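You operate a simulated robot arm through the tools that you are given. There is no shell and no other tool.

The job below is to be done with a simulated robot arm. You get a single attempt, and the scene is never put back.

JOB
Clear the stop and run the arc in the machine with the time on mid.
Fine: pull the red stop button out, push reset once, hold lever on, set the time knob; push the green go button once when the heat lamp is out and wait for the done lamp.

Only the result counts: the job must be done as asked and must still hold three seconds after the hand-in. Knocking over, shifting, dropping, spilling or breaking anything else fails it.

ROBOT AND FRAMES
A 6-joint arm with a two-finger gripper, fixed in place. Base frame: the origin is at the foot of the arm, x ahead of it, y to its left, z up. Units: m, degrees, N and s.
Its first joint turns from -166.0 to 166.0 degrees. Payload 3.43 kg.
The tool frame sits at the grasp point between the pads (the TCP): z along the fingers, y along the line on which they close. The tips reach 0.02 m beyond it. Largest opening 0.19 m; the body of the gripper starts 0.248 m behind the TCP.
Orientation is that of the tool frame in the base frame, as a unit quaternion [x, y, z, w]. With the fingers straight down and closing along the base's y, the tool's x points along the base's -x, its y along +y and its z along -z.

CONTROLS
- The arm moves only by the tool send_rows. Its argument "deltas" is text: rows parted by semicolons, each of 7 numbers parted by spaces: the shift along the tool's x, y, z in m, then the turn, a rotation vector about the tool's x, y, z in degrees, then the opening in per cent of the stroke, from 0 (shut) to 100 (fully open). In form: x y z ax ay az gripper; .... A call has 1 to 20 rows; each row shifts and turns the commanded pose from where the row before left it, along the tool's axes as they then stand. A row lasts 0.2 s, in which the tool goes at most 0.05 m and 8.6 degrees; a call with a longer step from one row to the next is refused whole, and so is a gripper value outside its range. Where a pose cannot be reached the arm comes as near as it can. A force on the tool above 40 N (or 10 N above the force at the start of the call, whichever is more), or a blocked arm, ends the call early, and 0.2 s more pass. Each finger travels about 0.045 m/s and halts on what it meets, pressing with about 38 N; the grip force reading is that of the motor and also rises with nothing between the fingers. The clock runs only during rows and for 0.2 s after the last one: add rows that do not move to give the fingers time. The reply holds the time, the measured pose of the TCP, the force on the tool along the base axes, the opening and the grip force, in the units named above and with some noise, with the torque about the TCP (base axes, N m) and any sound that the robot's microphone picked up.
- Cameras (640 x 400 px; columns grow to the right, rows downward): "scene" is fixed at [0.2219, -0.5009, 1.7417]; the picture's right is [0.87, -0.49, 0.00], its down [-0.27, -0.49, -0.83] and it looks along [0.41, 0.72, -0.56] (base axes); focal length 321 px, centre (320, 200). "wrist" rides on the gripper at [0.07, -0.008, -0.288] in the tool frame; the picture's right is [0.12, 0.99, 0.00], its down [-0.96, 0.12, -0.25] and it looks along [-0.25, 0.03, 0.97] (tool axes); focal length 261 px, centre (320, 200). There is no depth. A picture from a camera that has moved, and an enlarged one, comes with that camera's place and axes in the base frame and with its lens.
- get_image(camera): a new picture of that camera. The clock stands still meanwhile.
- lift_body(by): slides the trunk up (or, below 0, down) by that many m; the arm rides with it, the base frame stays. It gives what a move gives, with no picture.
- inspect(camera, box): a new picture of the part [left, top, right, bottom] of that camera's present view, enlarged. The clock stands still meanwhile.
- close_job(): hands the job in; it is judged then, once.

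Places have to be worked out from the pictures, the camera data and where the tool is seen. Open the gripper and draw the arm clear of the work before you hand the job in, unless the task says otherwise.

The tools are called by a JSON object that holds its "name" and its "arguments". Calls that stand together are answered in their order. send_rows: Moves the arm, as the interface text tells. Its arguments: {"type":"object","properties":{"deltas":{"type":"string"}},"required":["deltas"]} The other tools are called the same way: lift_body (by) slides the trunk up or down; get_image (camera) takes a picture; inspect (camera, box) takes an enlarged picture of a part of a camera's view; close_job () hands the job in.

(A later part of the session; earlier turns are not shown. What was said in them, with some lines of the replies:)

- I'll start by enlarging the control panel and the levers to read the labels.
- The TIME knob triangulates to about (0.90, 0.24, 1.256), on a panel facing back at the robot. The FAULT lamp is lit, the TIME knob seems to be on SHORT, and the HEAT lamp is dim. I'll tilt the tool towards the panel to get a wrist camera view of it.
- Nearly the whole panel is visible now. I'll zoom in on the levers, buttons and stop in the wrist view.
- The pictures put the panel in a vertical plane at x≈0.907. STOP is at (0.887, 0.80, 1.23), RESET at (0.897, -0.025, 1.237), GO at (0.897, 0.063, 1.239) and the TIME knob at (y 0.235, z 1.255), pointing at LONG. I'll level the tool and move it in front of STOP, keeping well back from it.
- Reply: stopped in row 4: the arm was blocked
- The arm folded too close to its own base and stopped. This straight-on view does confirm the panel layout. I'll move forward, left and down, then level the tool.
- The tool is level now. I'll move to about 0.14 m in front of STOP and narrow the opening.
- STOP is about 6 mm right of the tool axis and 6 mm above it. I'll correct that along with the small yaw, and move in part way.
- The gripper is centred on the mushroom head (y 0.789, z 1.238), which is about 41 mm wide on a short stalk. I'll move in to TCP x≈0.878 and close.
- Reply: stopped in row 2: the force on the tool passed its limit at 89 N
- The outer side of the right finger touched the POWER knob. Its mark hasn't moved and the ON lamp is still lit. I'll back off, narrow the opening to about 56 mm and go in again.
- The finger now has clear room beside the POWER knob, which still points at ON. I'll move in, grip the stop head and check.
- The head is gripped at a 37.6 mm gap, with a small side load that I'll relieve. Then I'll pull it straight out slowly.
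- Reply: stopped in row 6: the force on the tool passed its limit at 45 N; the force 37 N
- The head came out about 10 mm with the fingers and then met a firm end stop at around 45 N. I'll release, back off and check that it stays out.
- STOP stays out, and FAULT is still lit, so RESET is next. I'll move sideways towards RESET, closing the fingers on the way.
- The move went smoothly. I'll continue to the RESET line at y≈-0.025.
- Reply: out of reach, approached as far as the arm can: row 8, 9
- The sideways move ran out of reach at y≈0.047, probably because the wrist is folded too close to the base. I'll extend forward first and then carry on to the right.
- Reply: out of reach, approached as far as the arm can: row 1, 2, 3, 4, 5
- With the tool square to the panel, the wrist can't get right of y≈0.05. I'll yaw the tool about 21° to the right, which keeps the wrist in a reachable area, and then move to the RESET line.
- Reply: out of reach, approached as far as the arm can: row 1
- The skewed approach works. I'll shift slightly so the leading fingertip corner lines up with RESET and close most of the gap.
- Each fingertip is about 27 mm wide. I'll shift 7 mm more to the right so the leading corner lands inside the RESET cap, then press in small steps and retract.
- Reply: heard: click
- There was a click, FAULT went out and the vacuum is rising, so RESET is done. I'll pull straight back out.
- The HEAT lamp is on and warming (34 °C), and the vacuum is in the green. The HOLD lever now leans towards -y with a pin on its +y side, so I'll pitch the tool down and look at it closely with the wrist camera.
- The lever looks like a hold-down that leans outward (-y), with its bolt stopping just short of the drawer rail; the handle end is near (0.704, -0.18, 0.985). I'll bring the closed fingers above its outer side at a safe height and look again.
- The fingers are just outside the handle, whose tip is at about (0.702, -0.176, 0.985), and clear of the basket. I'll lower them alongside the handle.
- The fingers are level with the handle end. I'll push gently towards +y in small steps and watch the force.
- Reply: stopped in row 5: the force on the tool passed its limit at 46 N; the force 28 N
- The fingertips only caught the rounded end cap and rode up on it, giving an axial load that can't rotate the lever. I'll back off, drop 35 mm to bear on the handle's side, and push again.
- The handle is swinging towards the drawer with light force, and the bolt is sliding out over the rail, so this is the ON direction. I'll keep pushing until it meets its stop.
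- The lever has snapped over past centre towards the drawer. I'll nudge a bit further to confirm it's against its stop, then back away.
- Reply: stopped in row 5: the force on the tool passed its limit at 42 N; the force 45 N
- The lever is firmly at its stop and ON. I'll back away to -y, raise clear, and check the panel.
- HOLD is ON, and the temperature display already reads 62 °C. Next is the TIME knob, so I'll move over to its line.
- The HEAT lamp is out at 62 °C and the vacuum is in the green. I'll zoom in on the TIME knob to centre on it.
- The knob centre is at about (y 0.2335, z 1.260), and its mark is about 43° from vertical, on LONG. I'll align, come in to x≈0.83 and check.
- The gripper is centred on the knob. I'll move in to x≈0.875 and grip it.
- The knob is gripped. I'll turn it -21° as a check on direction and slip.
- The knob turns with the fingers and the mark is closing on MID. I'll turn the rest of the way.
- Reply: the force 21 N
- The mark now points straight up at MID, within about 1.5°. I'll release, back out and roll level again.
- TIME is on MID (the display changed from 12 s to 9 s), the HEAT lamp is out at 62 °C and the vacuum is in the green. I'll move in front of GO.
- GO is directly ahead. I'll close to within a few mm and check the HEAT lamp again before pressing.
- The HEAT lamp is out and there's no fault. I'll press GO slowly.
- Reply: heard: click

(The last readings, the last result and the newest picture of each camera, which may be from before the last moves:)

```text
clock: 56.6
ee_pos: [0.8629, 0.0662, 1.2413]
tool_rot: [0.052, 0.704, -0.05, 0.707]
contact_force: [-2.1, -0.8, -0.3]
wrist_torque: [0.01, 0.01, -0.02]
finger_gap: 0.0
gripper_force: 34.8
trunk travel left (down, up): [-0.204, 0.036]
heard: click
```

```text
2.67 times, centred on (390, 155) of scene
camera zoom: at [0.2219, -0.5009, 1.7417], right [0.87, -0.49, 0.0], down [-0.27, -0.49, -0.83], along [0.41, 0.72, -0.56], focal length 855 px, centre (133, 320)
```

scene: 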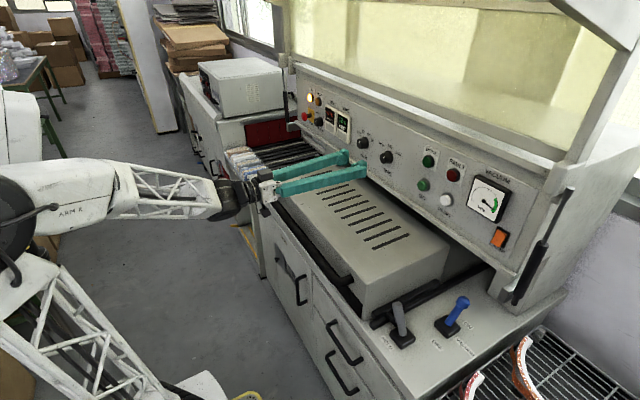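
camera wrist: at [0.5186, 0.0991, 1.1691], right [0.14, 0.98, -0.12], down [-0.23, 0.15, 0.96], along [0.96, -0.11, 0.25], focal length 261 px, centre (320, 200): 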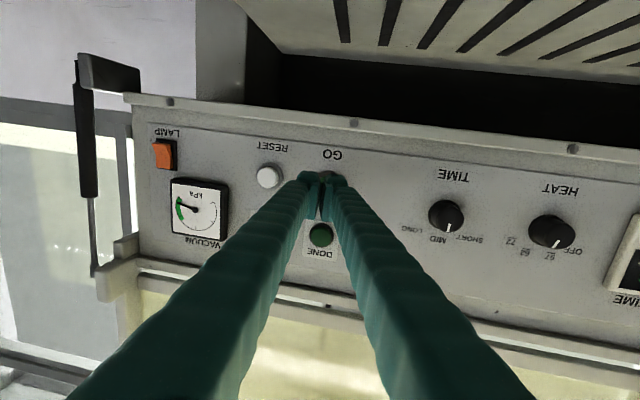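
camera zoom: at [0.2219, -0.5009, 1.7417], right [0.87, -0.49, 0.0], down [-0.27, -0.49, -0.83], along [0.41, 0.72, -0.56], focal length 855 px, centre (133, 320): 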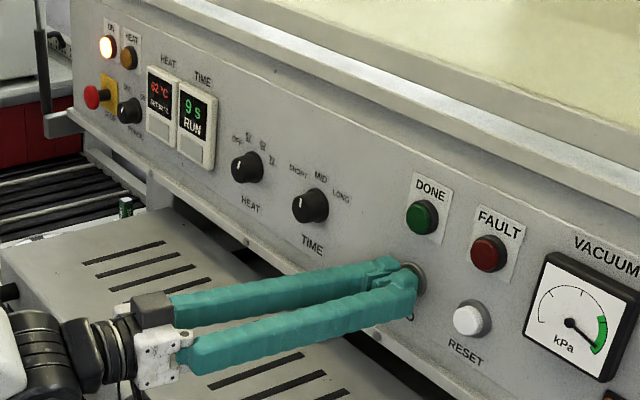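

It clicked once and the display reads "RUN 9 s". I'll retract straight back and wait for DONE.

{"name": "send_rows", "arguments": {"deltas": "0 -0.005 -0.03 0 0 0 0; 0 -0.005 -0.035 0 0 0 0; 0 0 0 0 0 0 0; 0 0 0 0 0 0 0; 0 0 0 0 0 0 0; 0 0 0 0 0 0 0; 0 0 0 0 0 0 0; 0 0 0 0 0 0 0; 0 0 0 0 0 0 0; 0 0 0 0 0 0 0; 0 0 0 0 0 0 0; 0 0 0 0 0 0 0; 0 0 0 0 0 0 0; 0 0 0 0 0 0 0; 0 0 0 0 0 0 0; 0 0 0 0 0 0 0; 0 0 0 0 0 0 0; 0 0 0 0 0 0 0; 0 0 0 0 0 0 0; 0 0 0 0 0 0 0"}}

{"name": "inspect", "arguments": {"camera": "scene", "box": [280, 80, 500, 230]}}

```text
clock: 60.9
ee_pos: [0.7988, 0.0668, 1.2421]
tool_rot: [0.051, 0.704, -0.05, 0.707]
contact_force: [-0.8, 0.1, 0.2]
wrist_torque: [-0.03, 0.03, 0.01]
finger_gap: 0.0
gripper_force: 34.9
trunk travel left (down, up): [-0.204, 0.036]
```

```text
2.67 times, centred on (390, 155) of scene
camera zoom: at [0.2219, -0.5009, 1.7417], right [0.87, -0.49, 0.0], down [-0.27, -0.49, -0.83], along [0.41, 0.72, -0.56], focal length 855 px, centre (133, 320)
```

zoom: 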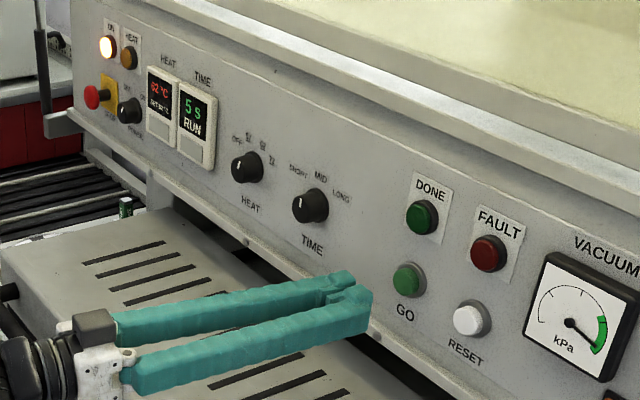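

It's counting down, with 5 s left. I'll use the wait to draw the tool further back and up and open the gripper.

{"name": "send_rows", "arguments": {"deltas": "-0.02 0.02 -0.01 0 0 0 0; -0.02 0.02 -0.01 0 0 0 0; -0.02 0.02 0 0 0 0 10; -0.02 0.02 0 0 0 0 20; 0 0 0 0 0 0 30; 0 0 0 0 0 0 40; 0 0 0 0 0 0 40; 0 0 0 0 0 0 40; 0 0 0 0 0 0 40; 0 0 0 0 0 0 40; 0 0 0 0 0 0 40; 0 0 0 0 0 0 40; 0 0 0 0 0 0 40; 0 0 0 0 0 0 40; 0 0 0 0 0 0 40; 0 0 0 0 0 0 40; 0 0 0 0 0 0 40; 0 0 0 0 0 0 40; 0 0 0 0 0 0 40; 0 0 0 0 0 0 40"}}

{"name": "send_rows", "arguments": {"deltas": "0 0 0 0 0 0 40; 0 0 0 0 0 0 40; 0 0 0 0 0 0 40; 0 0 0 0 0 0 40; 0 0 0 0 0 0 40; 0 0 0 0 0 0 40; 0 0 0 0 0 0 40; 0 0 0 0 0 0 40; 0 0 0 0 0 0 40; 0 0 0 0 0 0 40"}}

{"name": "inspect", "arguments": {"camera": "scene", "box": [280, 80, 500, 230]}}

{"name": "get_image", "arguments": {"camera": "scene"}}

```text
clock: 65.0
ee_pos: [0.7884, 0.148, 1.3207]
tool_rot: [0.052, 0.704, -0.051, 0.707]
contact_force: [-0.4, -0.2, 0.3]
wrist_torque: [-0.03, -0.02, 0.01]
finger_gap: 0.0761
gripper_force: 0.1
trunk travel left (down, up): [-0.204, 0.036]
```

```text
clock: 67.2
ee_pos: [0.7891, 0.1476, 1.32]
tool_rot: [0.052, 0.704, -0.05, 0.707]
contact_force: [-0.2, -1.1, -0.3]
wrist_torque: [-0.04, -0.02, 0.04]
finger_gap: 0.0759
gripper_force: 0.0
trunk travel left (down, up): [-0.204, 0.036]
```

```text
2.67 times, centred on (390, 155) of scene
camera zoom: at [0.2219, -0.5009, 1.7417], right [0.87, -0.49, 0.0], down [-0.27, -0.49, -0.83], along [0.41, 0.72, -0.56], focal length 855 px, centre (133, 320)
```

zoom: 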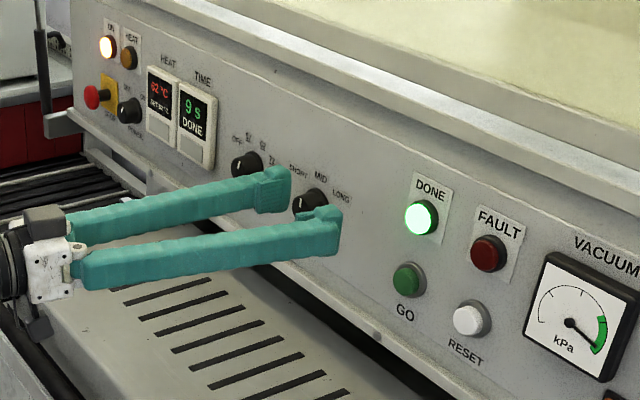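

```text
taken
```

scene: 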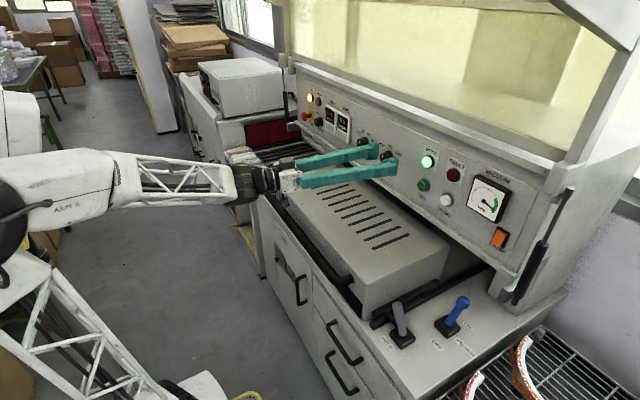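

The DONE lamp is lit and the display says DONE with no fault. I'll draw the arm further clear and open the gripper fully.

{"name": "send_rows", "arguments": {"deltas": "-0.02 0.03 -0.03 0 0 0 60; -0.02 0.03 -0.03 0 0 0 80; -0.02 0.03 -0.03 0 0 0 100; -0.01 0.03 -0.02 0 0 0 100; 0 0.02 0 0 0 0 100; 0 0 0 0 0 0 100; 0 0 0 0 0 0 100; 0 0 0 0 0 0 100"}}

{"name": "inspect", "arguments": {"camera": "scene", "box": [270, 70, 510, 370]}}

{"name": "inspect", "arguments": {"camera": "scene", "box": [280, 80, 500, 230]}}

```text
clock: 69.0
ee_pos: [0.7008, 0.3029, 1.3912]
tool_rot: [0.052, 0.704, -0.051, 0.707]
contact_force: [-0.6, -0.8, 0.3]
wrist_torque: [-0.02, 0.01, 0.0]
finger_gap: 0.1899
gripper_force: 0.0
trunk travel left (down, up): [-0.204, 0.036]
```

```text
1.33 times, centred on (390, 220) of scene
camera zoom: at [0.2219, -0.5009, 1.7417], right [0.87, -0.49, 0.0], down [-0.27, -0.49, -0.83], along [0.41, 0.72, -0.56], focal length 428 px, centre (227, 173)
```

zoom: 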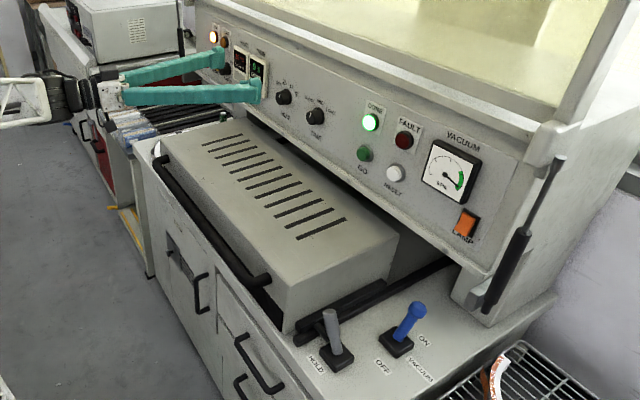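

```text
2.67 times, centred on (390, 155) of scene
camera zoom: at [0.2219, -0.5009, 1.7417], right [0.87, -0.49, 0.0], down [-0.27, -0.49, -0.83], along [0.41, 0.72, -0.56], focal length 855 px, centre (133, 320)
```

zoom: 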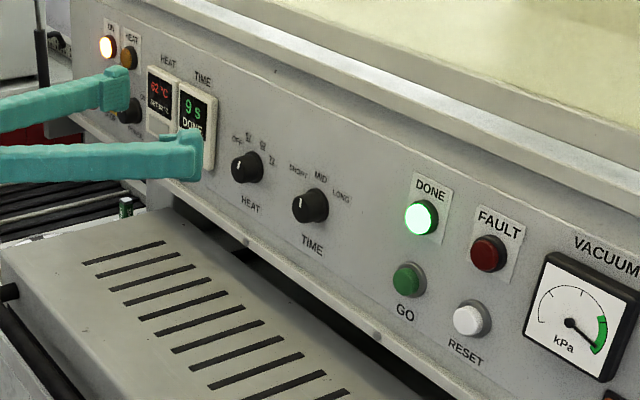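

DONE stays lit, TIME is on MID, HOLD is on, STOP is out, FAULT is off, and the arm is clear with the gripper open. I'm handing the job in.

{"name": "close_job", "arguments": {}}

```text
The job is handed in.
```

The arc has been run with the time on MID, and I've handed the job in. The done lamp was lit and the fault lamp out when I did.

- **Stop and reset:** I pulled the red stop button out and pushed reset once, which cleared the fault. The vacuum then came up into the green.
- **Hold lever:** I pushed it towards the drawer until it snapped over to its stop. It has no on/off marking; I took that side as on because its bolt slid out over the drawer rail.
- **Time knob:** I turned it from LONG to MID, and the display changed from 12 s to 9 s.
- **Go:** I pushed it once with the heat lamp out at 62 °C. The display counted down to DONE.

On my first approach to the stop button, a finger bumped the power knob with about 89 N. The knob didn't move and the power stayed on.

The arm is drawn back from the machine with the gripper open.
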